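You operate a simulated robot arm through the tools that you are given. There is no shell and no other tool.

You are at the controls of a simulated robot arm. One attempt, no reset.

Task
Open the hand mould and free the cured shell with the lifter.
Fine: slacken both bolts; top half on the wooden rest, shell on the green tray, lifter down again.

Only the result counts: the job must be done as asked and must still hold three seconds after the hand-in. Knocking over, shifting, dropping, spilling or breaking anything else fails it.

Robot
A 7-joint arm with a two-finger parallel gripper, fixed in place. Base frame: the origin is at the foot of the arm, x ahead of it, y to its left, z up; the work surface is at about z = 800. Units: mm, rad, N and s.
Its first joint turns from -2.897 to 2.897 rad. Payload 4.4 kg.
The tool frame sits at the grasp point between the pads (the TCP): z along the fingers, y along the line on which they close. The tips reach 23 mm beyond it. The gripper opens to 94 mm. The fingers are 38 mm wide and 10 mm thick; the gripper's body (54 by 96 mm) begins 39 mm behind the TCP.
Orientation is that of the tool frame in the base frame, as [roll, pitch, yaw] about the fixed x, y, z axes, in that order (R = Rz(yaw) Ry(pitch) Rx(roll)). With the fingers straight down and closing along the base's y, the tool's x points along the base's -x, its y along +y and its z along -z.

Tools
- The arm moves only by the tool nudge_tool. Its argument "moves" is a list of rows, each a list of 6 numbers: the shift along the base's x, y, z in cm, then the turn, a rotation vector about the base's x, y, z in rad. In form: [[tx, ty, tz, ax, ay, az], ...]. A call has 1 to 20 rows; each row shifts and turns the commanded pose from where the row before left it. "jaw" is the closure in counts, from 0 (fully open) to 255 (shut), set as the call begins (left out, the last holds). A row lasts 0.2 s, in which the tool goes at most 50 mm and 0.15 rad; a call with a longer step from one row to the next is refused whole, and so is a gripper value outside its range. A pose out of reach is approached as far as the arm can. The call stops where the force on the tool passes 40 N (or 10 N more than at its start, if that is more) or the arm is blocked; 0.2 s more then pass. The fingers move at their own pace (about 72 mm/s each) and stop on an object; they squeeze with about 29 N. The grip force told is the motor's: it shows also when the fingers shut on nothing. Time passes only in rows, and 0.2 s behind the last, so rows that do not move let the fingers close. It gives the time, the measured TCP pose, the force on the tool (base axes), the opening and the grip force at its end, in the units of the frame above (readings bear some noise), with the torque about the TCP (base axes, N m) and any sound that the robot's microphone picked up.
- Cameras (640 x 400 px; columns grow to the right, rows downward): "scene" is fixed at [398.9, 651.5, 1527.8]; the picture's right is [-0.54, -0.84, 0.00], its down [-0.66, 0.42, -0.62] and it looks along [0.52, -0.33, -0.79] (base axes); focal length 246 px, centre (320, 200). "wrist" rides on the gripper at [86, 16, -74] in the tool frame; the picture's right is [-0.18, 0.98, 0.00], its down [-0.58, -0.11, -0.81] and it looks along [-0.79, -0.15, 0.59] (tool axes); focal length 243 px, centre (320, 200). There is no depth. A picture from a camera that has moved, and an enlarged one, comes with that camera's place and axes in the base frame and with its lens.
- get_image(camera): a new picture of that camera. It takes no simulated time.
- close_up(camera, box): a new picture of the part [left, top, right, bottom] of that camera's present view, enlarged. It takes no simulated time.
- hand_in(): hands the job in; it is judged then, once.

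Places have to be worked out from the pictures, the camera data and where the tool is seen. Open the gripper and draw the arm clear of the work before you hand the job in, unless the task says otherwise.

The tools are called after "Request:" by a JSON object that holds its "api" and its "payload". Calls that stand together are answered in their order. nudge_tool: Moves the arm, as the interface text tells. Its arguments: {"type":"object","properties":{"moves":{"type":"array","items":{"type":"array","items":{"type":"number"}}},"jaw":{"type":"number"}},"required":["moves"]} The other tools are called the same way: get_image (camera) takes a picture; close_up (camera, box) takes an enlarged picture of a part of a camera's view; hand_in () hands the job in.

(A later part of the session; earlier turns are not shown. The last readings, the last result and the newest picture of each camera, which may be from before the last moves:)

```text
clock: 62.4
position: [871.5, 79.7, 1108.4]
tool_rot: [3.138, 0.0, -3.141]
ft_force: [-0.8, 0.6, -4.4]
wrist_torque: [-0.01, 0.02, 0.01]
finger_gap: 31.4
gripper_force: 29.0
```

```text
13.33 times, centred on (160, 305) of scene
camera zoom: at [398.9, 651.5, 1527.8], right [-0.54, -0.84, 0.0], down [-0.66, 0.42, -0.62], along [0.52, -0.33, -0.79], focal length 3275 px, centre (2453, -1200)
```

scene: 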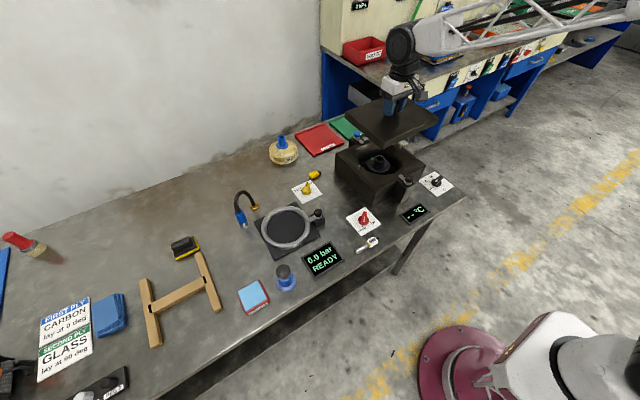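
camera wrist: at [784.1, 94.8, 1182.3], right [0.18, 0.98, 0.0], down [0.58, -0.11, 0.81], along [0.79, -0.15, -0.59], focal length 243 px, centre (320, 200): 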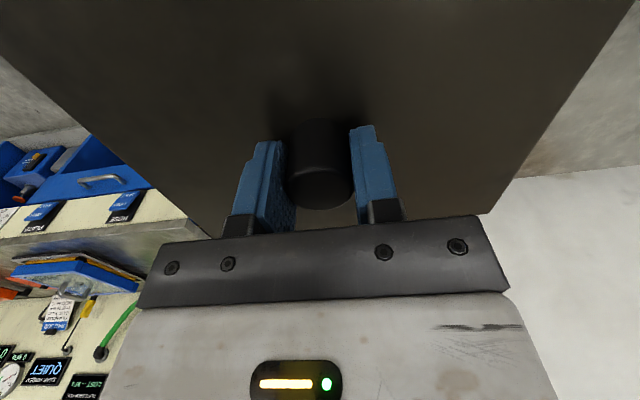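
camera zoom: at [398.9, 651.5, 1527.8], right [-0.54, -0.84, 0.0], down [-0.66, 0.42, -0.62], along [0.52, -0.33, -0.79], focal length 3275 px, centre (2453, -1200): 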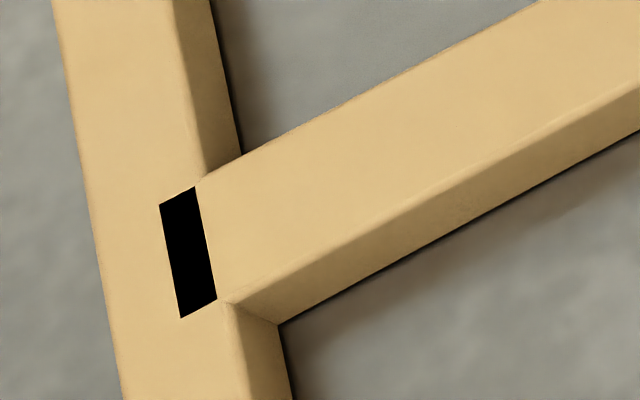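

The rest's rails and crossbar look flush on top, spanning x 701-899 and y 785-946, centre about (800, 866). I carry the lid there at z 1108, well above everything, starting gently.

Request:
{"api": "nudge_tool", "payload": {"moves": [[-0.15, 1.5, 0, 0, 0, 0], [-0.25, 2.5, 0, 0, 0, 0], [-0.3, 3.5, 0, 0, 0, 0], [-0.35, 4, 0, 0, 0, 0], [-0.35, 4, 0, 0, 0, 0], [-0.35, 4, 0, 0, 0, 0], [-0.35, 4, 0, 0, 0, 0], [-0.35, 4, 0, 0, 0, 0], [-0.35, 4, 0, 0, 0, 0], [-0.35, 4, 0, 0, 0, 0], [-0.35, 4, 0, 0, 0, 0], [-0.25, 2.5, 0, 0, 0, 0], [-0.15, 1.5, 0, 0, 0, 0]]}}

Request:
{"api": "get_image", "payload": {"camera": "scene"}}

Request:
{"api": "get_image", "payload": {"camera": "wrist"}}

```text
clock: 65.2
position: [832.4, 516.0, 1106.6]
tool_rot: [3.14, 0.002, -3.141]
ft_force: [-0.7, -0.1, -4.8]
wrist_torque: [-0.01, 0.01, -0.01]
finger_gap: 31.7
gripper_force: 29.2
```

```text
taken
```

scene: 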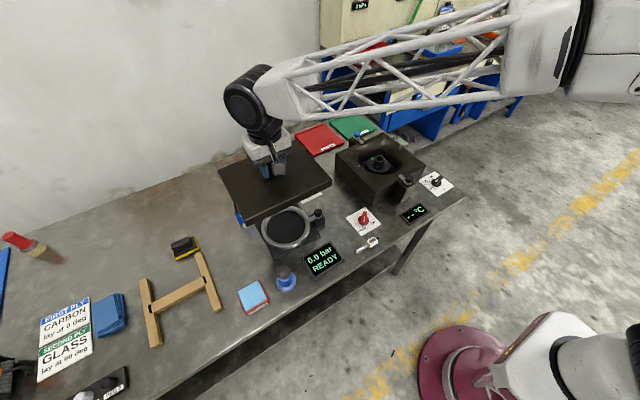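

```text
taken
camera wrist: at [745.4, 531.2, 1182.4], right [0.18, 0.98, 0.0], down [0.58, -0.11, 0.81], along [0.79, -0.15, -0.59], focal length 243 px, centre (320, 200)
```

wrist: 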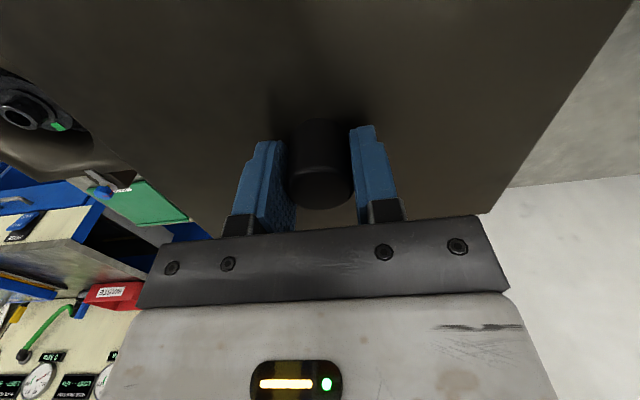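

The lid rides level and the arm stays high. I continue over the rest.

Request:
{"api": "nudge_tool", "payload": {"moves": [[-0.15, 1.5, 0, 0, 0, 0], [-0.25, 2.5, 0, 0, 0, 0], [-0.35, 3.5, 0, 0, 0, 0], [-0.35, 4, 0, 0, 0, 0], [-0.35, 4, 0, 0, 0, 0], [-0.35, 4, 0, 0, 0, 0], [-0.35, 4, 0, 0, 0, 0], [-0.35, 4, 0, 0, 0, 0], [-0.3, 3.5, 0, 0, 0, 0], [-0.25, 2.5, 0, 0, 0, 0], [-0.15, 1.5, 0, 0, 0, 0], [0, 0, 0, 0, 0, 0]]}}

Request:
{"api": "get_image", "payload": {"camera": "scene"}}

```text
clock: 67.8
position: [800.6, 866.4, 1106.0]
tool_rot: [3.139, 0.001, 3.141]
ft_force: [-0.3, 0.5, -4.8]
wrist_torque: [-0.02, 0.04, -0.01]
finger_gap: 31.7
gripper_force: 29.6
```

```text
taken
```

scene: 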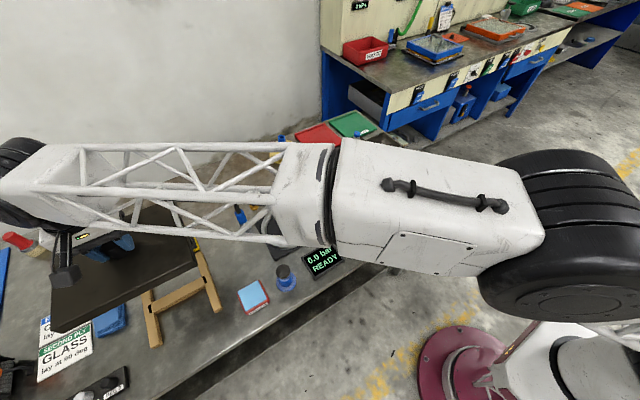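

The lid is centred over the rest at (800.6, 866.4) with about 20-28 mm to the brush and the blue stack. I lower it, fast at first.

Request:
{"api": "nudge_tool", "payload": {"moves": [[-0.05, -0.03, -2, 0, 0, 0], [0, 0, -3, 0, 0, 0], [0, 0, -4, 0, 0, 0], [0, 0, -4, 0, 0, 0], [0, 0, -3, 0, 0, 0], [0, 0, -2.5, 0, 0, 0], [0, 0, -1.5, 0, 0, 0], [0, 0, -0.8, 0, 0, 0], [0, 0, 0, 0, 0, 0]]}}

Request:
{"api": "get_image", "payload": {"camera": "scene"}}

Request:
{"api": "get_image", "payload": {"camera": "wrist"}}

```text
clock: 69.8
position: [798.0, 864.5, 900.2]
tool_rot: [3.14, -0.002, 3.141]
ft_force: [-0.2, -0.4, -4.4]
wrist_torque: [-0.06, 0.02, -0.01]
finger_gap: 31.7
gripper_force: 29.2
```

```text
taken
```

scene: 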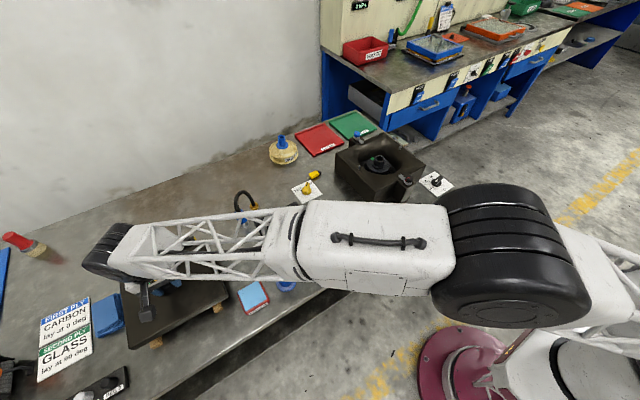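

```text
taken
camera wrist: at [711.9, 880.9, 975.4], right [0.18, 0.98, 0.0], down [0.58, -0.11, 0.81], along [0.79, -0.15, -0.59], focal length 243 px, centre (320, 200)
```

wrist: 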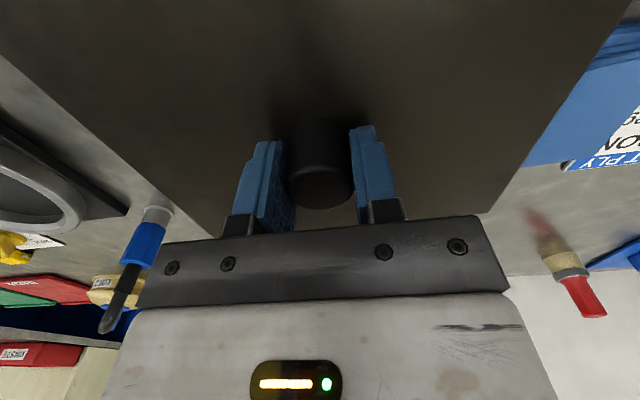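

No contact yet, still 4.4 N of weight. I lower in small steps towards the expected contact near z 870.

Request:
{"api": "nudge_tool", "payload": {"moves": [[0.1, 0.08, -0.5, 0, 0, 0], [0.05, 0.05, -0.5, 0, 0, 0], [0, 0, -0.5, 0, 0, 0], [0, 0, -0.4, 0, 0, 0], [0, 0, -0.3, 0, 0, 0], [0, 0, 0, 0, 0, 0]]}}

Request:
{"api": "close_up", "payload": {"camera": "scene", "box": [100, 230, 260, 360]}}

```text
clock: 71.2
position: [800.6, 866.2, 877.6]
tool_rot: [3.14, 0.003, 3.14]
ft_force: [0.8, 0.6, -4.3]
wrist_torque: [0.01, 0.0, -0.01]
finger_gap: 31.5
gripper_force: 29.4
```

```text
3.08 times, centred on (180, 295) of scene
camera zoom: at [398.9, 651.5, 1527.8], right [-0.54, -0.84, 0.0], down [-0.66, 0.42, -0.62], along [0.52, -0.33, -0.79], focal length 756 px, centre (751, -92)
```

zoom: 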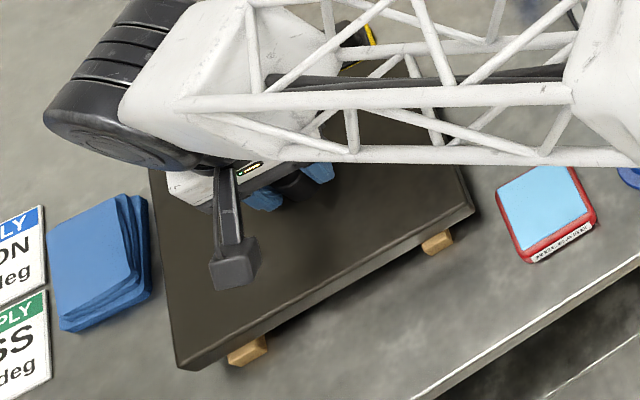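

The lid is squarely over both rails. I lower millimetre by millimetre until the weight transfers.

Request:
{"api": "nudge_tool", "payload": {"moves": [[0, 0, -0.2, 0, 0, 0], [0, 0, -0.2, 0, 0, 0], [0, 0, -0.15, 0, 0, 0], [0, 0, 0, 0, 0, 0]]}}

```text
clock: 72.2
position: [801.1, 866.6, 875.7]
tool_rot: [3.14, 0.004, -3.14]
ft_force: [-2.4, 0.4, 26.1]
wrist_torque: [-0.4, 0.04, -0.05]
finger_gap: 31.9
gripper_force: 29.8
```

Contact is made (pressing 26 N), lid bottom near z 825. I ease up about a millimetre so it only rests, then open the jaw.

Request:
{"api": "nudge_tool", "payload": {"moves": [[0, 0, 0.1, 0, 0, 0], [0, 0, 0, 0, 0, 0]]}}

Request:
{"api": "nudge_tool", "payload": {"moves": [[0, 0, 0, 0, 0, 0], [0, 0, 0, 0, 0, 0], [0, 0, 0, 0, 0, 0]], "jaw": 60}}

Request:
{"api": "close_up", "payload": {"camera": "scene", "box": [100, 230, 260, 360]}}

```text
clock: 72.8
position: [800.2, 866.1, 874.6]
tool_rot: [3.141, 0.003, 3.141]
ft_force: [6.9, 9.7, 25.1]
wrist_torque: [-0.26, -0.07, -0.05]
finger_gap: 32.1
gripper_force: 29.4
```

```text
clock: 73.6
position: [800.3, 865.3, 872.3]
tool_rot: [3.142, 0.0, 3.141]
ft_force: [0.6, 0.0, -0.5]
wrist_torque: [-0.01, -0.02, 0.0]
finger_gap: 72.1
gripper_force: 0.1
```

```text
3.08 times, centred on (180, 295) of scene
camera zoom: at [398.9, 651.5, 1527.8], right [-0.54, -0.84, 0.0], down [-0.66, 0.42, -0.62], along [0.52, -0.33, -0.79], focal length 756 px, centre (751, -92)
```

zoom: 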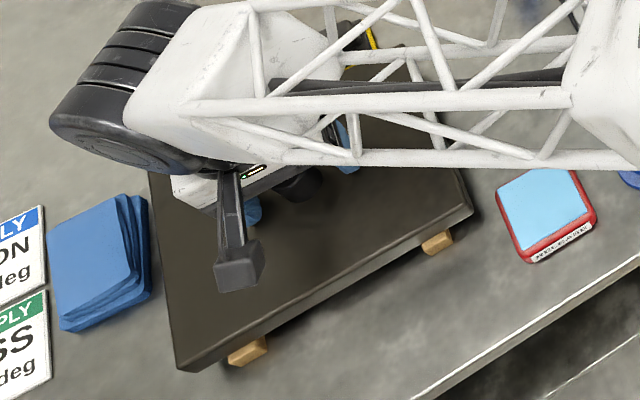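

The lid rests on both rails and the jaw is open. I rise straight up.

Request:
{"api": "nudge_tool", "payload": {"moves": [[0, 0, 0.5, 0, 0, 0], [0, 0, 1, 0, 0, 0], [0, 0, 2, 0, 0, 0], [0, 0, 3, 0, 0, 0], [0, 0, 4, 0, 0, 0], [0, 0, 4, 0, 0, 0], [0, 0, 4, 0, 0, 0], [0, 0, 3, 0, 0, 0]]}}

Request:
{"api": "get_image", "payload": {"camera": "wrist"}}

Request:
{"api": "get_image", "payload": {"camera": "scene"}}

```text
clock: 75.4
position: [799.0, 865.6, 1086.6]
tool_rot: [3.141, 0.001, 3.14]
ft_force: [0.7, 0.7, -1.2]
wrist_torque: [-0.01, 0.0, -0.02]
finger_gap: 71.9
gripper_force: 0.0
```

```text
taken
camera wrist: at [712.8, 882.7, 1162.0], right [0.18, 0.98, 0.0], down [0.58, -0.11, 0.81], along [0.79, -0.15, -0.59], focal length 243 px, centre (320, 200)
```

wrist: 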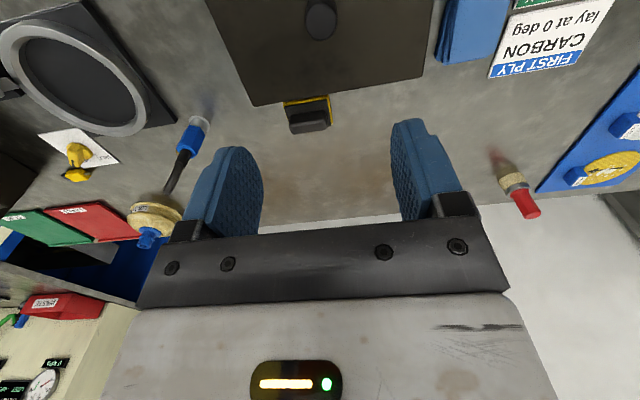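

```text
taken
```

scene: 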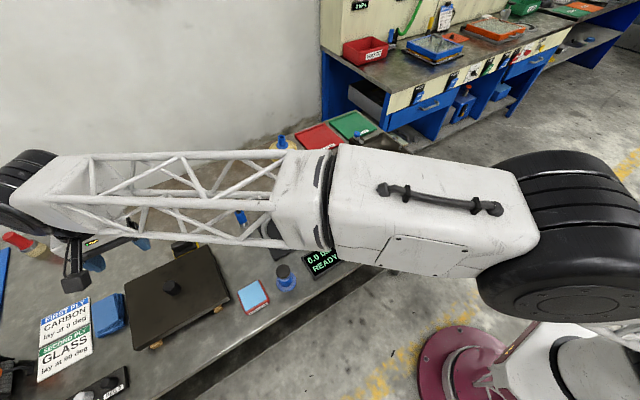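

The lid lies well on the rest. Next is the lifter dial near (712, 272); I travel there at height, turning the tool so the jaw will close across its handle.

Request:
{"api": "nudge_tool", "payload": {"moves": [[-0.6, -4.2, 0, 0, 0, -0.056], [-0.6, -4.2, 0, 0, 0, -0.056], [-0.6, -4.2, 0, 0, 0, -0.056], [-0.6, -4.2, 0, 0, 0, -0.056], [-0.6, -4.2, 0, 0, 0, -0.056], [-0.6, -4.2, 0, 0, 0, -0.056], [-0.6, -4.2, 0, 0, 0, -0.056], [-0.6, -4.2, 0, 0, 0, -0.056], [-0.6, -4.2, 0, 0, 0, -0.056], [-0.6, -4.2, 0, 0, 0, -0.056], [-0.6, -4.2, 0, 0, 0, -0.056], [-0.6, -4.2, -1, 0, 0, -0.056], [-0.6, -4.2, -2, 0, 0, -0.056], [-0.6, -4.2, -2, 0, 0, -0.056]]}}

Request:
{"api": "get_image", "payload": {"camera": "wrist"}}

Request:
{"api": "get_image", "payload": {"camera": "scene"}}

```text
clock: 78.4
position: [716.3, 281.8, 1034.6]
tool_rot: [3.139, 0.004, 2.356]
ft_force: [-0.7, 0.0, 0.3]
wrist_torque: [0.0, -0.03, 0.0]
finger_gap: 72.2
gripper_force: 0.1
```

```text
taken
camera wrist: at [666.9, 353.9, 1108.7], right [0.82, 0.57, 0.0], down [0.33, -0.49, 0.81], along [0.46, -0.67, -0.59], focal length 243 px, centre (320, 200)
```

wrist: 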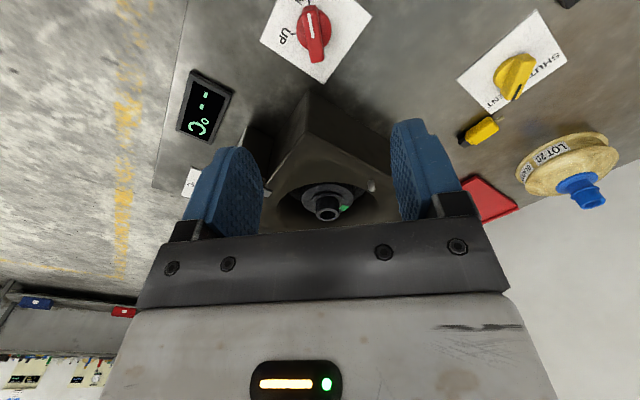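

```text
taken
```

scene: 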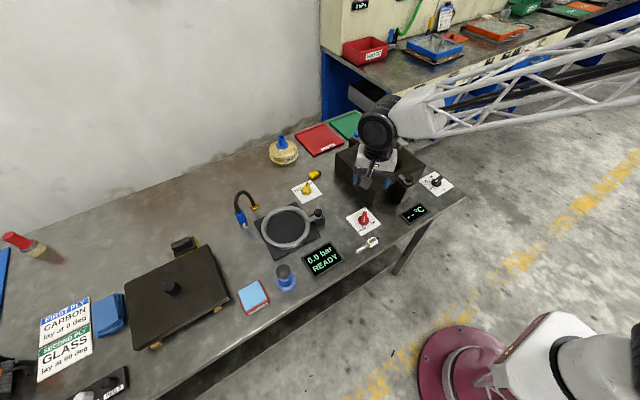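

I zoom on the dial from here to measure its place and the tick angles.

Request:
{"api": "close_up", "payload": {"camera": "wrist", "box": [255, 0, 375, 85]}}

Request:
{"api": "close_up", "payload": {"camera": "wrist", "box": [260, 150, 400, 235]}}

Request:
{"api": "close_up", "payload": {"camera": "scene", "box": [342, 202, 382, 240]}}

```text
4.71 times, centred on (315, 42) of wrist
camera zoom: at [666.9, 353.9, 1108.7], right [0.82, 0.57, 0.0], down [0.33, -0.49, 0.81], along [0.46, -0.67, -0.59], focal length 1142 px, centre (344, 941)
```

zoom: 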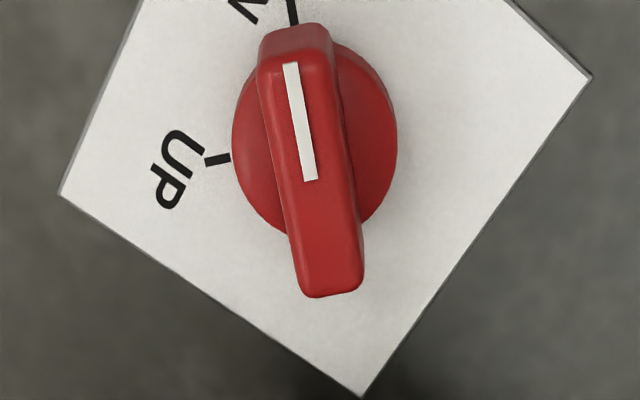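

```text
4.57 times, centred on (330, 192) of wrist
camera zoom: at [666.9, 353.9, 1108.7], right [0.82, 0.57, 0.0], down [0.33, -0.49, 0.81], along [0.46, -0.67, -0.59], focal length 1109 px, centre (274, 234)
```

zoom: 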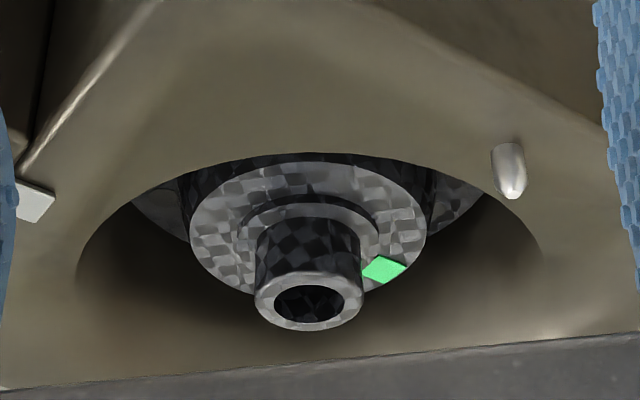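

```text
10.53 times, centred on (362, 221) of scene
camera zoom: at [398.9, 651.5, 1527.8], right [-0.54, -0.84, 0.0], down [-0.66, 0.42, -0.62], along [0.52, -0.33, -0.79], focal length 2586 px, centre (-122, -21)
```

zoom: 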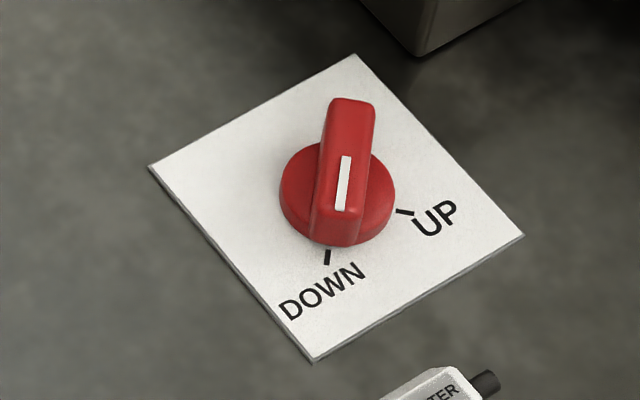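

The dial plate is centred at about (719.5, 265); DOWN is at azimuth 135° and UP at 225°, so UP needs a 90° counter-clockwise turn. I move over it, narrow the jaw and come down above the handle.

Request:
{"api": "nudge_tool", "payload": {"moves": [[0.16, -0.84, -2, 0, 0, 0], [0.16, -0.84, -3, 0, 0, 0], [0, 0, -4, 0, 0, 0], [0, 0, -4, 0, 0, 0], [0, 0, -3.4, 0, 0, 0], [0, 0, 0, 0, 0, 0]], "jaw": 146}}

Request:
{"api": "get_image", "payload": {"camera": "wrist"}}

Request:
{"api": "close_up", "payload": {"camera": "wrist", "box": [220, 60, 420, 240]}}

Request:
{"api": "close_up", "payload": {"camera": "scene", "box": [330, 170, 410, 240]}}

```text
clock: 79.8
position: [719.4, 262.1, 872.4]
tool_rot: [3.139, 0.001, 2.356]
ft_force: [-1.0, 0.2, 0.4]
wrist_torque: [0.0, 0.03, -0.01]
finger_gap: 40.0
gripper_force: 0.0
```

```text
taken
camera wrist: at [669.6, 334.9, 947.9], right [0.82, 0.57, 0.0], down [0.33, -0.49, 0.81], along [0.46, -0.66, -0.59], focal length 243 px, centre (320, 200)
```

wrist: 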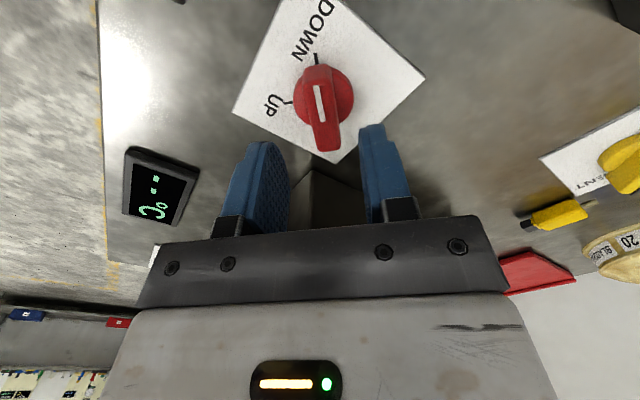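

```text
2.22 times, centred on (320, 150) of wrist
camera zoom: at [669.6, 334.9, 947.9], right [0.82, 0.57, 0.0], down [0.33, -0.49, 0.81], along [0.46, -0.66, -0.59], focal length 539 px, centre (320, 311)
```

zoom: 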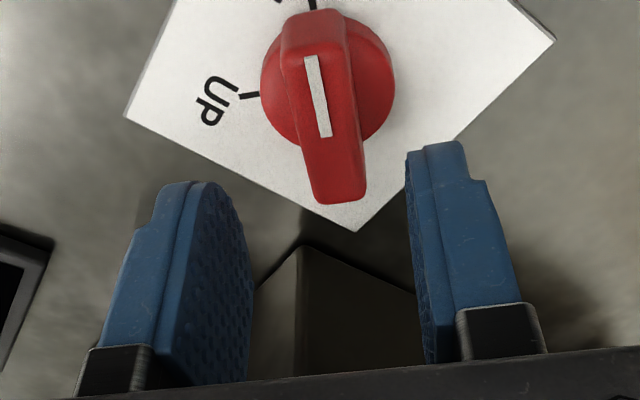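

```text
5.71 times, centred on (370, 205) of scene
camera zoom: at [398.9, 651.5, 1527.8], right [-0.54, -0.84, 0.0], down [-0.66, 0.42, -0.62], along [0.52, -0.33, -0.79], focal length 1404 px, centre (34, 171)
```

zoom: 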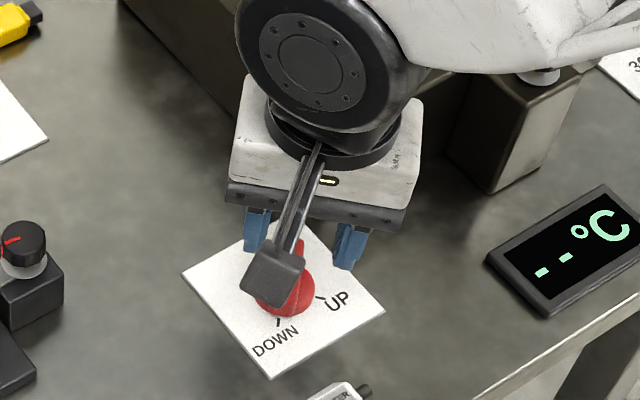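

The handle lies at azimuth 134.6°, its top near z 824. I take a fresh reading and go down beside the handle.

Request:
{"api": "nudge_tool", "payload": {"moves": [[0, 0, -1.5, 0, 0, 0], [0, 0, 0, 0, 0, 0]]}}

Request:
{"api": "close_up", "payload": {"camera": "wrist", "box": [220, 60, 420, 240]}}

```text
clock: 80.4
position: [719.3, 262.3, 857.6]
tool_rot: [3.139, 0.002, 2.357]
ft_force: [-0.4, -0.8, -0.6]
wrist_torque: [-0.03, 0.0, 0.03]
finger_gap: 40.1
gripper_force: 0.1
```

```text
2.22 times, centred on (320, 150) of wrist
camera zoom: at [669.8, 334.7, 933.5], right [0.82, 0.57, 0.0], down [0.33, -0.49, 0.81], along [0.46, -0.66, -0.59], focal length 539 px, centre (320, 311)
```

zoom: 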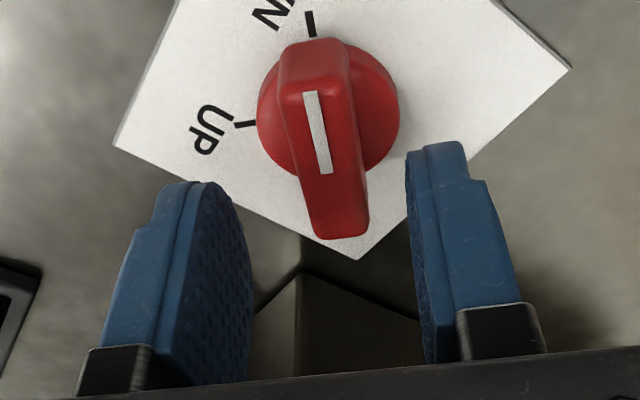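

The plate and ticks put the dial axis at (720.4, 264.5). I shift there and descend to z 838, tips just above the dial's disc.

Request:
{"api": "nudge_tool", "payload": {"moves": [[0.1, 0.18, -0.8, 0, 0, 0], [0, 0, -0.8, 0, 0, 0], [0, 0, -0.4, 0, 0, 0], [0, 0, 0, 0, 0, 0]]}}

Request:
{"api": "close_up", "payload": {"camera": "wrist", "box": [220, 60, 420, 240]}}

Request:
{"api": "close_up", "payload": {"camera": "scene", "box": [342, 190, 392, 235]}}

```text
clock: 81.4
position: [721.4, 263.6, 838.1]
tool_rot: [3.14, 0.001, 2.359]
ft_force: [-0.5, -0.8, -0.2]
wrist_torque: [0.0, -0.01, -0.02]
finger_gap: 40.1
gripper_force: 0.0
```

```text
2.22 times, centred on (320, 150) of wrist
camera zoom: at [670.9, 336.4, 913.5], right [0.82, 0.57, 0.0], down [0.33, -0.49, 0.81], along [0.46, -0.66, -0.59], focal length 539 px, centre (320, 311)
```

zoom: 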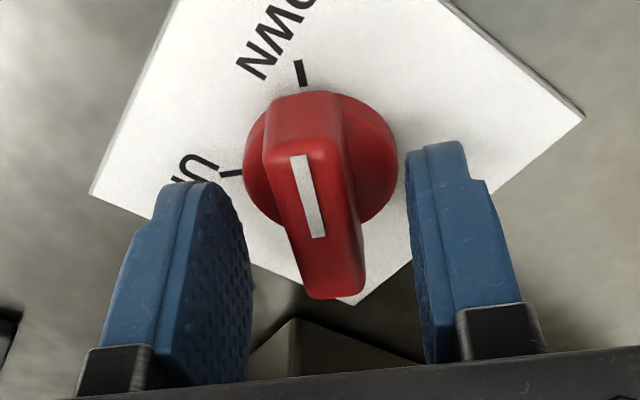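

```text
8.89 times, centred on (367, 212) of scene
camera zoom: at [398.9, 651.5, 1527.8], right [-0.54, -0.84, 0.0], down [-0.66, 0.42, -0.62], along [0.52, -0.33, -0.79], focal length 2184 px, centre (-98, 89)
```

zoom: 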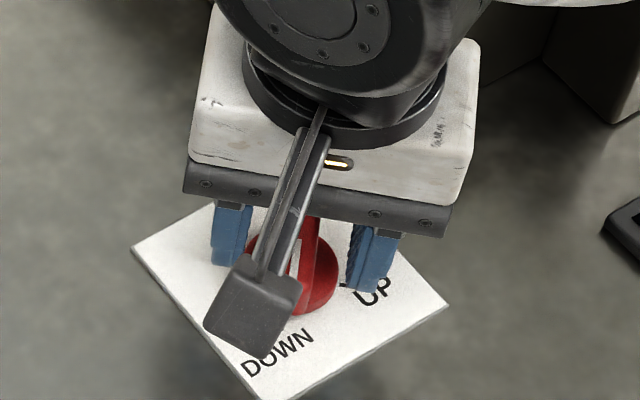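

The handle top seems lower than I took it (about z 818), so I go 4 mm further down, correct 1 mm sideways, and close.

Request:
{"api": "nudge_tool", "payload": {"moves": [[-0.08, -0.05, -0.2, 0, 0, 0], [0, 0, -0.2, 0, 0, 0], [0, 0, 0, 0, 0, 0]]}}

Request:
{"api": "nudge_tool", "payload": {"moves": [[0, 0, 0, 0, 0, 0], [0, 0, 0, 0, 0, 0], [0, 0, 0, 0, 0, 0]], "jaw": 255}}

Request:
{"api": "close_up", "payload": {"camera": "wrist", "box": [220, 60, 420, 240]}}

```text
clock: 82.2
position: [720.6, 263.0, 834.7]
tool_rot: [3.138, 0.002, 2.357]
ft_force: [0.1, 0.1, 0.2]
wrist_torque: [0.01, -0.04, -0.01]
finger_gap: 40.0
gripper_force: 0.0
```

```text
clock: 82.9
position: [721.8, 265.0, 834.7]
tool_rot: [3.137, 0.002, 2.358]
ft_force: [9.3, 7.0, -7.4]
wrist_torque: [0.18, 0.85, -0.05]
finger_gap: 16.1
gripper_force: 44.8
stopped in row 3: the force on the tool passed its limit at 42 N (the readings are from after the stop); the commanded pose is now the measured one
```

```text
2.22 times, centred on (320, 150) of wrist
camera zoom: at [670.9, 336.7, 909.6], right [0.82, 0.57, 0.0], down [0.33, -0.49, 0.81], along [0.46, -0.66, -0.59], focal length 539 px, centre (320, 311)
```

zoom: 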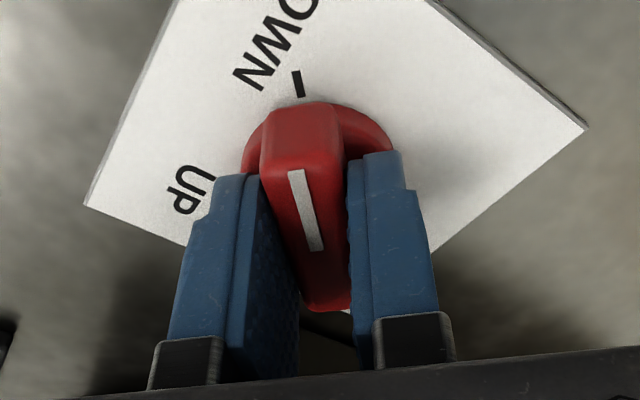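

The handle is gripped at 16 mm. I turn the lifter counter-clockwise towards UP in stages, watching the forces.

Request:
{"api": "nudge_tool", "payload": {"moves": [[0.02, 0.02, 0, 0, 0, 0.1], [0, 0, 0, 0, 0, 0.1], [0, 0, 0, 0, 0, 0.1]]}}

Request:
{"api": "close_up", "payload": {"camera": "wrist", "box": [220, 60, 420, 240]}}

```text
clock: 83.7
position: [723.0, 263.4, 836.8]
tool_rot: [3.138, 0.0, 2.659]
ft_force: [30.0, -4.7, -3.2]
wrist_torque: [0.04, -0.69, -3.02]
finger_gap: 27.5
gripper_force: 44.6
```

```text
2.22 times, centred on (320, 150) of wrist
camera zoom: at [653.1, 317.4, 910.9], right [0.62, 0.78, 0.0], down [0.46, -0.37, 0.81], along [0.63, -0.5, -0.59], focal length 539 px, centre (320, 311)
```

zoom: 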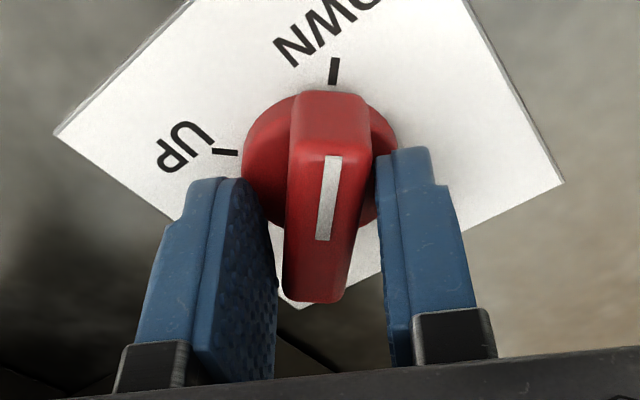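

The dial did not turn: the handle wedged the fingers apart to 27.5 mm with 3 N m. I turn back to relieve it and look again.

Request:
{"api": "nudge_tool", "payload": {"moves": [[0, 0, 0, 0, 0, -0.1], [0, 0, 0, 0, 0, -0.1], [0, 0, 0, 0, 0, -0.1], [0, 0, 0, 0, 0, 0]]}}

Request:
{"api": "close_up", "payload": {"camera": "wrist", "box": [220, 60, 420, 240]}}

Request:
{"api": "close_up", "payload": {"camera": "scene", "box": [342, 190, 392, 235]}}

```text
clock: 84.7
position: [719.9, 262.6, 836.3]
tool_rot: [3.138, 0.002, 2.357]
ft_force: [-21.9, -17.5, 28.0]
wrist_torque: [-0.21, 0.8, 0.0]
finger_gap: 15.6
gripper_force: 45.3
```

```text
2.22 times, centred on (320, 150) of wrist
camera zoom: at [671.2, 336.5, 910.7], right [0.82, 0.57, 0.0], down [0.33, -0.49, 0.81], along [0.46, -0.66, -0.59], focal length 539 px, centre (320, 311)
```

zoom: 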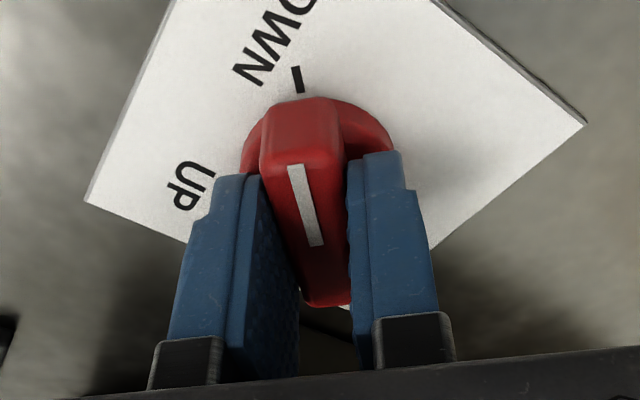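

```text
8.89 times, centred on (367, 212) of scene
camera zoom: at [398.9, 651.5, 1527.8], right [-0.54, -0.84, 0.0], down [-0.66, 0.42, -0.62], along [0.52, -0.33, -0.79], focal length 2184 px, centre (-98, 89)
```

zoom: 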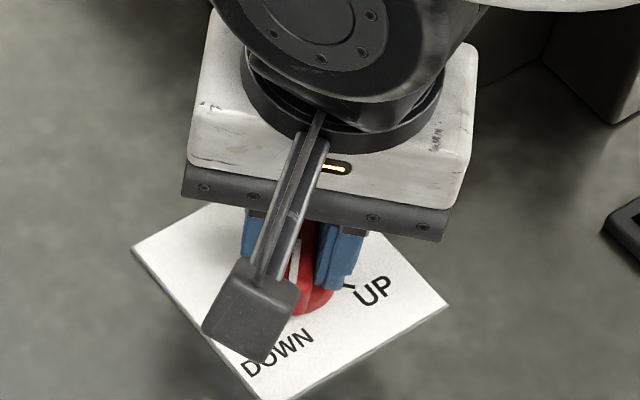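

Before trying again I relax the grip, lift 2 mm to remove the 28 N of vertical load, and centre on the handle.

Request:
{"api": "nudge_tool", "payload": {"moves": [[0, 0, 0, 0, 0, 0], [0, 0, 0, 0, 0, 0], [0, 0, 0, 0, 0, 0]], "jaw": 180}}

Request:
{"api": "close_up", "payload": {"camera": "wrist", "box": [220, 60, 420, 240]}}

```text
clock: 85.5
position: [721.3, 264.1, 834.6]
tool_rot: [3.137, 0.002, 2.359]
ft_force: [-0.5, -0.4, -0.6]
wrist_torque: [-0.02, -0.01, 0.01]
finger_gap: 27.6
gripper_force: 0.1
```

```text
2.22 times, centred on (320, 150) of wrist
camera zoom: at [671.6, 336.7, 909.9], right [0.82, 0.57, 0.0], down [0.33, -0.49, 0.81], along [0.46, -0.66, -0.59], focal length 539 px, centre (320, 311)
```

zoom: 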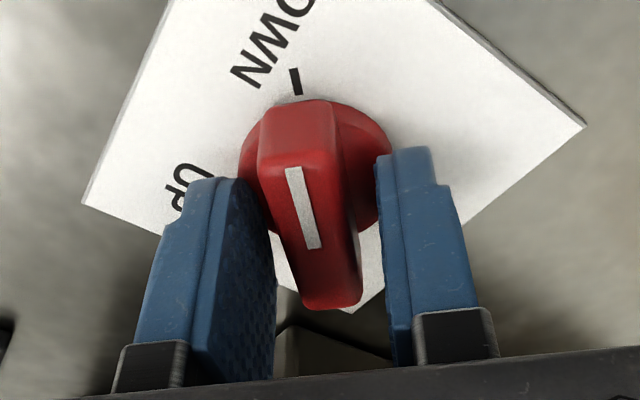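

The handle is centred. I grip again and test a small clockwise turn, in case the dial only moves that way.

Request:
{"api": "nudge_tool", "payload": {"moves": [[0, 0, 0.1, 0, 0, 0], [0, 0, 0, 0, 0, 0], [0, 0, 0, 0, 0, 0]], "jaw": 255}}

Request:
{"api": "nudge_tool", "payload": {"moves": [[0, 0, 0, 0, 0, -0.06], [0, 0, 0, 0, 0, -0.06], [0, 0, 0, 0, 0, 0]]}}

Request:
{"api": "close_up", "payload": {"camera": "wrist", "box": [220, 60, 420, 240]}}

```text
clock: 86.3
position: [721.7, 264.2, 834.8]
tool_rot: [3.139, 0.002, 2.358]
ft_force: [12.3, -3.5, -20.8]
wrist_torque: [-1.02, -0.61, 0.02]
finger_gap: 15.8
gripper_force: 45.4
```

```text
clock: 86.9
position: [721.0, 264.1, 836.1]
tool_rot: [3.139, 0.002, 2.249]
ft_force: [11.1, -1.5, -8.5]
wrist_torque: [-0.32, 0.26, -0.02]
finger_gap: 15.9
gripper_force: 44.8
stopped in row 3: the force on the tool passed its limit at 42 N (the readings are from after the stop); the commanded pose is now the measured one
```

```text
2.22 times, centred on (320, 150) of wrist
camera zoom: at [679.4, 341.5, 910.1], right [0.88, 0.47, 0.0], down [0.28, -0.52, 0.81], along [0.38, -0.71, -0.59], focal length 539 px, centre (320, 311)
```

zoom: 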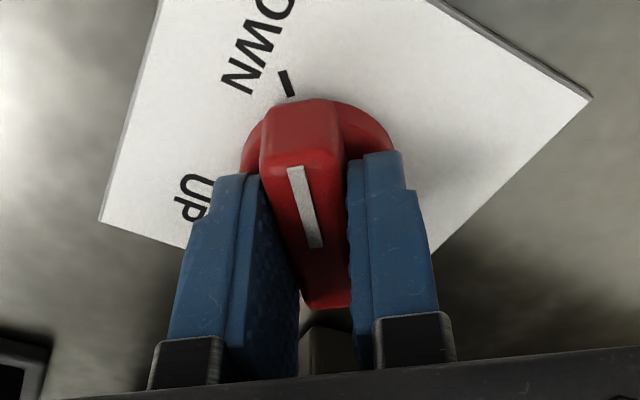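

The dial turned freely clockwise by 0.11 rad. Seen from the robot's side DOWN is lower-left and UP lower-right, so this is a normal 270° knob sweeping clockwise from DOWN to UP. I keep turning clockwise.

Request:
{"api": "nudge_tool", "payload": {"moves": [[0, 0, 0, 0, 0, -0.08], [0, 0, 0, 0, 0, -0.08], [0, 0, 0, 0, 0, -0.08], [0, 0, 0, 0, 0, -0.08]]}}

Request:
{"api": "close_up", "payload": {"camera": "wrist", "box": [220, 60, 420, 240]}}

Request:
{"api": "close_up", "payload": {"camera": "scene", "box": [345, 140, 415, 190]}}

```text
clock: 87.9
position: [720.7, 263.8, 835.0]
tool_rot: [-3.141, 0.001, 1.924]
ft_force: [-17.2, 0.5, -6.1]
wrist_torque: [1.05, 0.69, 0.08]
finger_gap: 16.1
gripper_force: 44.8
```

```text
2.22 times, centred on (320, 150) of wrist
camera zoom: at [705.8, 350.4, 910.1], right [0.99, 0.17, 0.0], down [0.1, -0.58, 0.81], along [0.14, -0.8, -0.59], focal length 539 px, centre (320, 311)
```

zoom: 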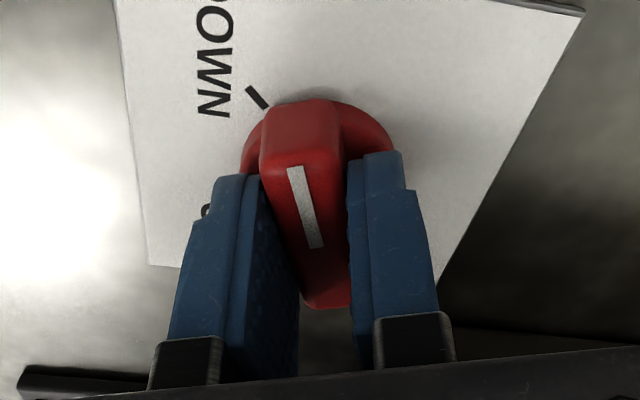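

```text
8.00 times, centred on (380, 165) of scene
camera zoom: at [398.9, 651.5, 1527.8], right [-0.54, -0.84, 0.0], down [-0.66, 0.42, -0.62], along [0.52, -0.33, -0.79], focal length 1965 px, centre (-160, 480)
```

zoom: 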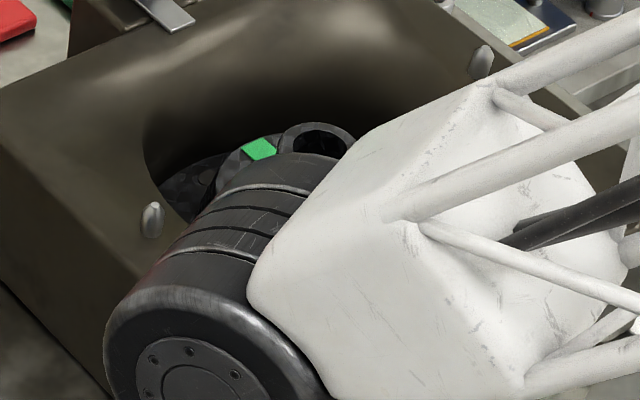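

It follows (0.43 rad so far). I go on clockwise to see how far the wrist allows.

Request:
{"api": "nudge_tool", "payload": {"moves": [[-0.03, 0, 0, 0, 0, -0.08], [0, 0, 0, 0, 0, -0.08], [0, 0, 0, 0, 0, -0.08], [0, 0, 0, 0, 0, -0.08], [0, 0, 0, 0, 0, -0.08], [0, 0, 0, 0, 0, -0.08], [0, 0, 0, 0, 0, -0.08], [0, 0, 0, 0, 0, -0.08]]}}

Request:
{"api": "close_up", "payload": {"camera": "wrist", "box": [220, 60, 420, 240]}}

```text
clock: 89.1
position: [718.9, 262.8, 835.0]
tool_rot: [3.141, 0.004, 1.54]
ft_force: [-7.2, -6.3, 4.5]
wrist_torque: [0.68, 0.11, 0.12]
finger_gap: 16.0
gripper_force: 45.0
stopped in row 6: the force on the tool passed its limit at 42 N (the readings are from after the stop); the commanded pose is now the measured one
```

```text
2.22 times, centred on (320, 150) of wrist
camera zoom: at [739.2, 349.7, 910.0], right [0.98, -0.22, 0.0], down [-0.13, -0.58, 0.81], along [-0.17, -0.79, -0.59], focal length 539 px, centre (320, 311)
```

zoom: 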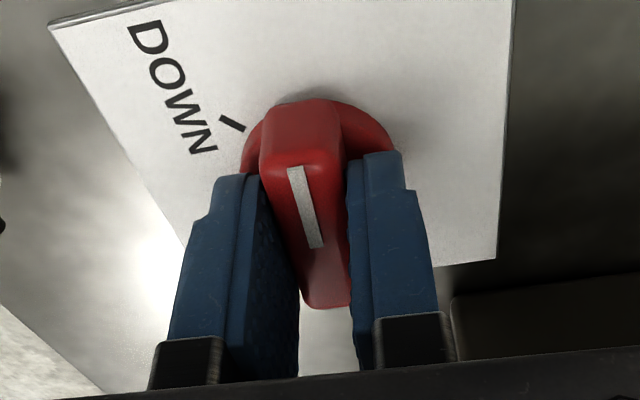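

It stopped on side force because the dial's axis lies about 3 mm from the TCP along the handle, at about (719.2, 266.3). I continue with the TCP following that circle.

Request:
{"api": "nudge_tool", "payload": {"moves": [[-0.03, 0.01, 0, 0, 0, -0.08], [-0.03, 0.01, 0, 0, 0, -0.08], [-0.03, 0.01, 0, 0, 0, -0.08], [-0.03, 0.01, 0, 0, 0, -0.08]]}}

Request:
{"api": "close_up", "payload": {"camera": "scene", "box": [325, 130, 425, 240]}}

```text
clock: 90.1
position: [719.5, 263.4, 834.8]
tool_rot: [3.141, 0.001, 1.217]
ft_force: [13.6, -20.8, 1.4]
wrist_torque: [-1.52, 0.42, 0.09]
finger_gap: 15.8
gripper_force: 44.5
```

```text
3.64 times, centred on (375, 185) of scene
camera zoom: at [398.9, 651.5, 1527.8], right [-0.54, -0.84, 0.0], down [-0.66, 0.42, -0.62], along [0.52, -0.33, -0.79], focal length 893 px, centre (120, 254)
```

zoom: 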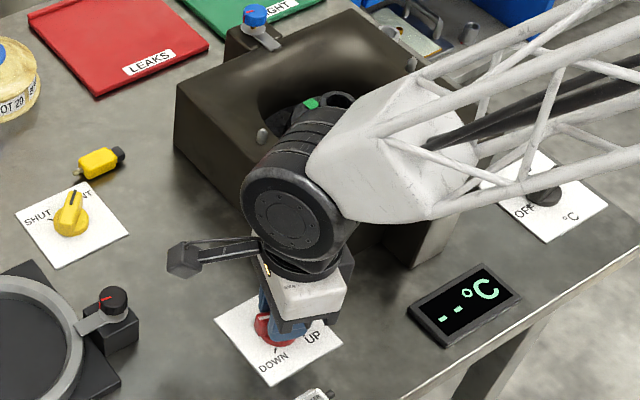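

The wrist still allows more, at yaw 1.22 now. I continue clockwise a bit further.

Request:
{"api": "nudge_tool", "payload": {"moves": [[0, -0.05, 0, 0, 0, -0.08], [-0.02, 0.01, 0, 0, 0, -0.08], [-0.02, 0.02, 0, 0, 0, -0.08], [-0.02, 0.02, 0, 0, 0, -0.08]]}}

Request:
{"api": "close_up", "payload": {"camera": "wrist", "box": [220, 60, 420, 240]}}

```text
clock: 91.3
position: [719.1, 264.2, 835.4]
tool_rot: [-3.14, 0.002, 0.898]
ft_force: [8.3, -4.9, -6.5]
wrist_torque: [-0.36, 0.08, 0.04]
finger_gap: 15.9
gripper_force: 44.7
stopped in row 4: the force on the tool passed its limit at 41 N (the readings are from after the stop); the commanded pose is now the measured one
```

```text
2.22 times, centred on (320, 150) of wrist
camera zoom: at [785.8, 321.6, 910.1], right [0.65, -0.76, 0.0], down [-0.45, -0.39, 0.81], along [-0.61, -0.53, -0.59], focal length 539 px, centre (320, 311)
```

zoom: 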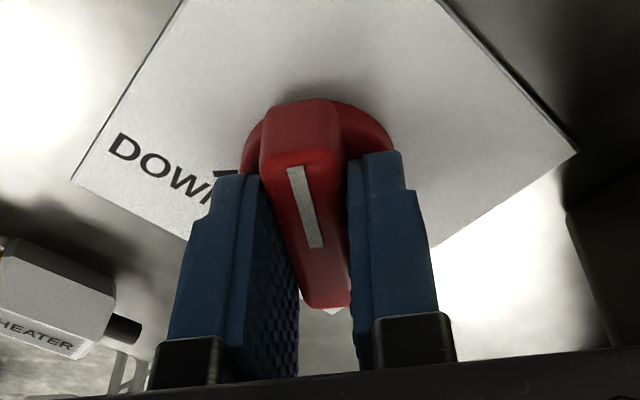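

Turned 84° so far. I release, rise 60 mm and rotate the gripper half a turn back for a new grip on the handle.

Request:
{"api": "nudge_tool", "payload": {"moves": [[0, 0, 0, 0, 0, 0], [0, 0, 0, 0, 0, 0], [0, 0, 1, 0, 0, 0], [0, 0, 2.5, 0, 0, 0], [0, 0, 2.5, 0, 0, 0], [0, 0, 0, 0, 0, 0.145], [0, 0, 0, 0, 0, 0.145], [0, 0, 0, 0, 0, 0.145], [0, 0, 0, 0, 0, 0.145], [0, 0, 0, 0, 0, 0.145], [0, 0, 0, 0, 0, 0.145], [0, 0, 0, 0, 0, 0.145], [0, 0, 0, 0, 0, 0.145], [0, 0, 0, 0, 0, 0.145], [0, 0, 0, 0, 0, 0.145]], "jaw": 146}}

Request:
{"api": "get_image", "payload": {"camera": "wrist"}}

Request:
{"api": "close_up", "payload": {"camera": "scene", "box": [325, 130, 425, 240]}}

```text
clock: 94.5
position: [719.3, 263.7, 895.3]
tool_rot: [3.141, 0.003, 2.35]
ft_force: [1.1, -0.4, -0.9]
wrist_torque: [0.01, -0.05, 0.0]
finger_gap: 40.2
gripper_force: 0.0
```

```text
taken
camera wrist: at [669.1, 337.1, 970.4], right [0.83, 0.56, 0.0], down [0.33, -0.49, 0.81], along [0.45, -0.67, -0.59], focal length 243 px, centre (320, 200)
```

wrist: 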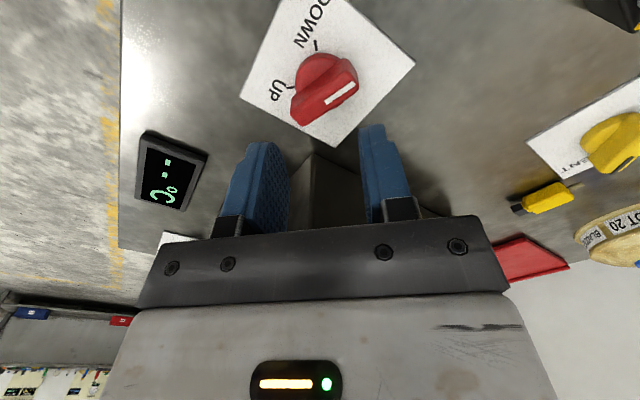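

```text
3.64 times, centred on (375, 185) of scene
camera zoom: at [398.9, 651.5, 1527.8], right [-0.54, -0.84, 0.0], down [-0.66, 0.42, -0.62], along [0.52, -0.33, -0.79], focal length 893 px, centre (120, 254)
```

zoom: 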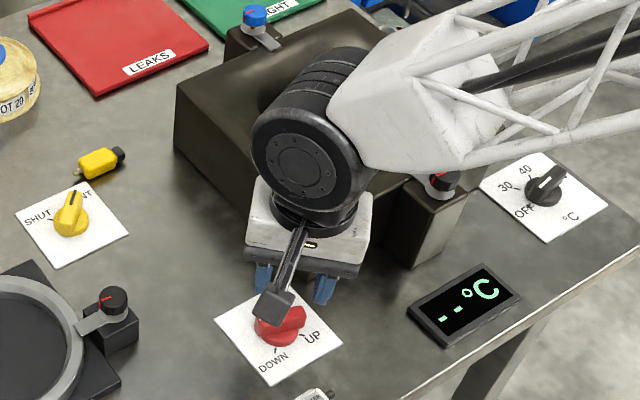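

The dial has moved on about 84° clockwise. I finish rotating the gripper to the new grip angle (4.04 rad).

Request:
{"api": "nudge_tool", "payload": {"moves": [[0, 0, 0, 0, 0, 0.141], [0, 0, 0, 0, 0, 0.141], [0, 0, 0, 0, 0, 0.141], [0, 0, 0, 0, 0, 0.141], [0, 0, 0, 0, 0, 0.141], [0, 0, 0, 0, 0, 0.141], [0, 0, 0, 0, 0, 0.141], [0, 0, 0, 0, 0, 0.141], [0, 0, 0, 0, 0, 0.141], [0, 0, 0, 0, 0, 0.141], [0, 0, 0, 0, 0, 0.141], [0, 0, 0, 0, 0, 0.141]]}}

Request:
{"api": "get_image", "payload": {"camera": "wrist"}}

Request:
{"api": "close_up", "payload": {"camera": "wrist", "box": [220, 20, 420, 200]}}

Request:
{"api": "close_up", "payload": {"camera": "scene", "box": [325, 130, 425, 240]}}

```text
clock: 97.1
position: [719.1, 264.3, 895.6]
tool_rot: [-3.141, 0.001, -2.241]
ft_force: [-0.7, 0.9, 0.3]
wrist_torque: [0.01, -0.01, -0.01]
finger_gap: 40.0
gripper_force: 0.1
```

```text
taken
camera wrist: at [652.4, 206.1, 970.2], right [-0.66, 0.75, 0.0], down [0.45, 0.39, 0.81], along [0.61, 0.53, -0.59], focal length 243 px, centre (320, 200)
```

wrist: 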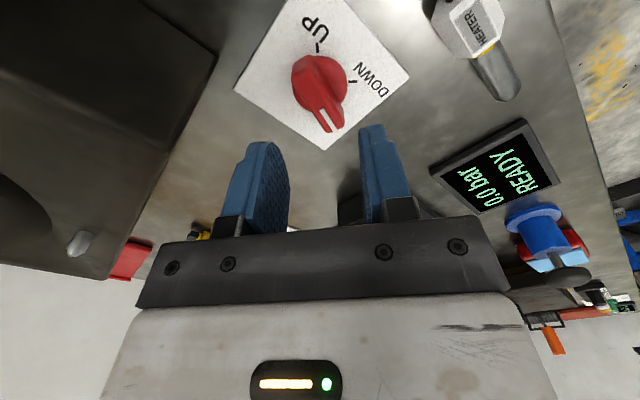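

```text
2.22 times, centred on (320, 110) of wrist
camera zoom: at [652.4, 206.1, 970.2], right [-0.66, 0.75, 0.0], down [0.45, 0.39, 0.81], along [0.61, 0.53, -0.59], focal length 539 px, centre (320, 400)
```

zoom: 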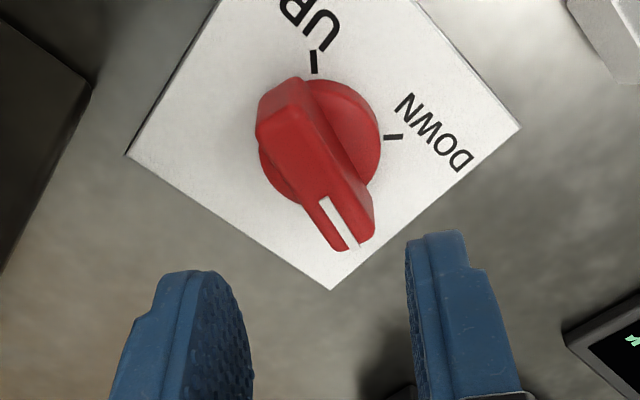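

```text
3.64 times, centred on (375, 185) of scene
camera zoom: at [398.9, 651.5, 1527.8], right [-0.54, -0.84, 0.0], down [-0.66, 0.42, -0.62], along [0.52, -0.33, -0.79], focal length 893 px, centre (120, 254)
```

zoom: 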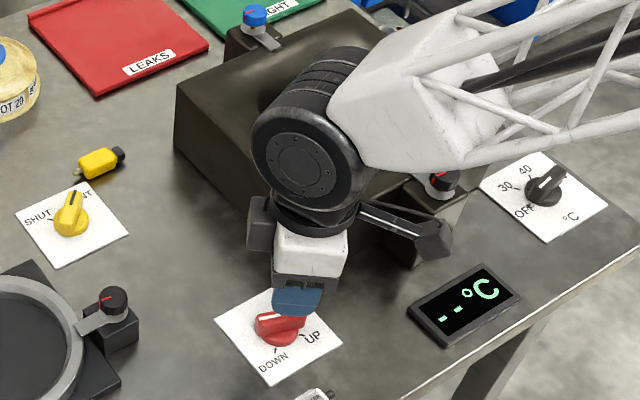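

After release the handle stands at azimuth about 65°, so it shifted a little when the jaw opened; the dial axis measures (720.1, 265.0). I align the grip to the handle, centre on the axis and go down again.

Request:
{"api": "nudge_tool", "payload": {"moves": [[0.06, 0.05, 0, 0, 0, 0.117], [0.06, 0.05, 0, 0, 0, 0.117], [0, 0, -2.5, 0, 0, 0], [0, 0, -2.5, 0, 0, 0], [0, 0, -0.9, 0, 0, 0], [0, 0, 0, 0, 0, 0]]}}

Request:
{"api": "close_up", "payload": {"camera": "wrist", "box": [220, 60, 420, 240]}}

```text
clock: 98.5
position: [722.0, 265.1, 836.9]
tool_rot: [3.141, 0.001, -2.009]
ft_force: [0.1, 0.2, 0.7]
wrist_torque: [-0.03, -0.02, 0.02]
finger_gap: 40.1
gripper_force: 0.1
```

```text
2.22 times, centred on (320, 150) of wrist
camera zoom: at [670.4, 193.7, 912.1], right [-0.81, 0.58, 0.0], down [0.34, 0.48, 0.81], along [0.47, 0.66, -0.59], focal length 539 px, centre (320, 311)
```

zoom: 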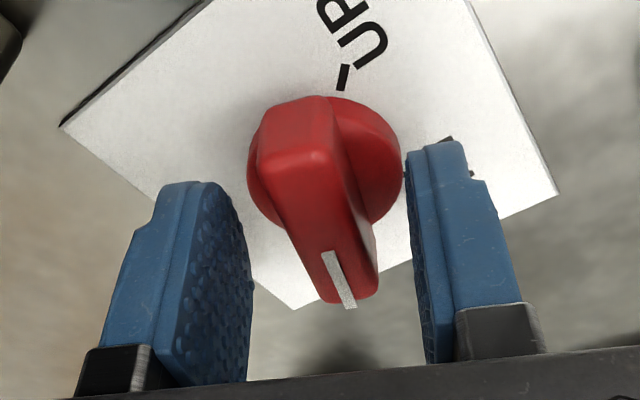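

The handle is aligned and centred between the pads. I close again.

Request:
{"api": "nudge_tool", "payload": {"moves": [[0, 0, -0.1, 0, 0, 0], [0, 0, 0, 0, 0, 0], [0, 0, 0, 0, 0, 0]], "jaw": 255}}

```text
clock: 99.3
position: [719.8, 265.4, 836.8]
tool_rot: [-3.141, 0.001, -2.01]
ft_force: [-29.8, 23.7, 15.4]
wrist_torque: [-0.02, 0.54, 0.01]
finger_gap: 16.2
gripper_force: 44.9
```

The side force of 38 N along the jaw line shows a 1.5 mm offset; I move with it to relax.

Request:
{"api": "nudge_tool", "payload": {"moves": [[-0.07, 0.03, 0, 0, 0, 0], [-0.06, 0.03, 0, 0, 0, 0], [0, 0, 0, 0, 0, 0]]}}

```text
clock: 100.1
position: [720.5, 265.2, 836.7]
tool_rot: [3.141, 0.002, -2.008]
ft_force: [-12.8, 4.4, 24.2]
wrist_torque: [-0.72, 0.64, 0.06]
finger_gap: 16.1
gripper_force: 45.2
```

Better. Now I turn clockwise in stages, with a slight lift to ease the vertical load.

Request:
{"api": "nudge_tool", "payload": {"moves": [[-0.03, 0.02, 0.06, 0, 0, -0.08], [0, 0, 0, 0, 0, -0.08], [0, 0, 0, 0, 0, -0.08], [0, 0, 0, 0, 0, -0.08], [0, 0, 0, 0, 0, -0.08], [0, 0, 0, 0, 0, -0.08]]}}

Request:
{"api": "close_up", "payload": {"camera": "wrist", "box": [220, 60, 420, 240]}}

```text
clock: 101.1
position: [721.2, 264.8, 837.0]
tool_rot: [-3.139, 0.004, -2.331]
ft_force: [7.8, -1.0, -7.0]
wrist_torque: [-0.37, 0.21, 0.03]
finger_gap: 15.8
gripper_force: 45.0
stopped in row 5: the force on the tool passed its limit at 41 N (the readings are from after the stop); the commanded pose is now the measured one
```

```text
2.22 times, centred on (320, 150) of wrist
camera zoom: at [649.1, 213.7, 911.1], right [-0.59, 0.81, 0.0], down [0.48, 0.35, 0.81], along [0.65, 0.47, -0.59], focal length 539 px, centre (320, 311)
```

zoom: 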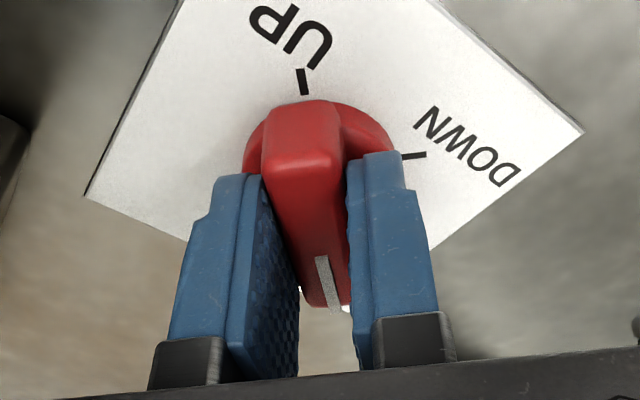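

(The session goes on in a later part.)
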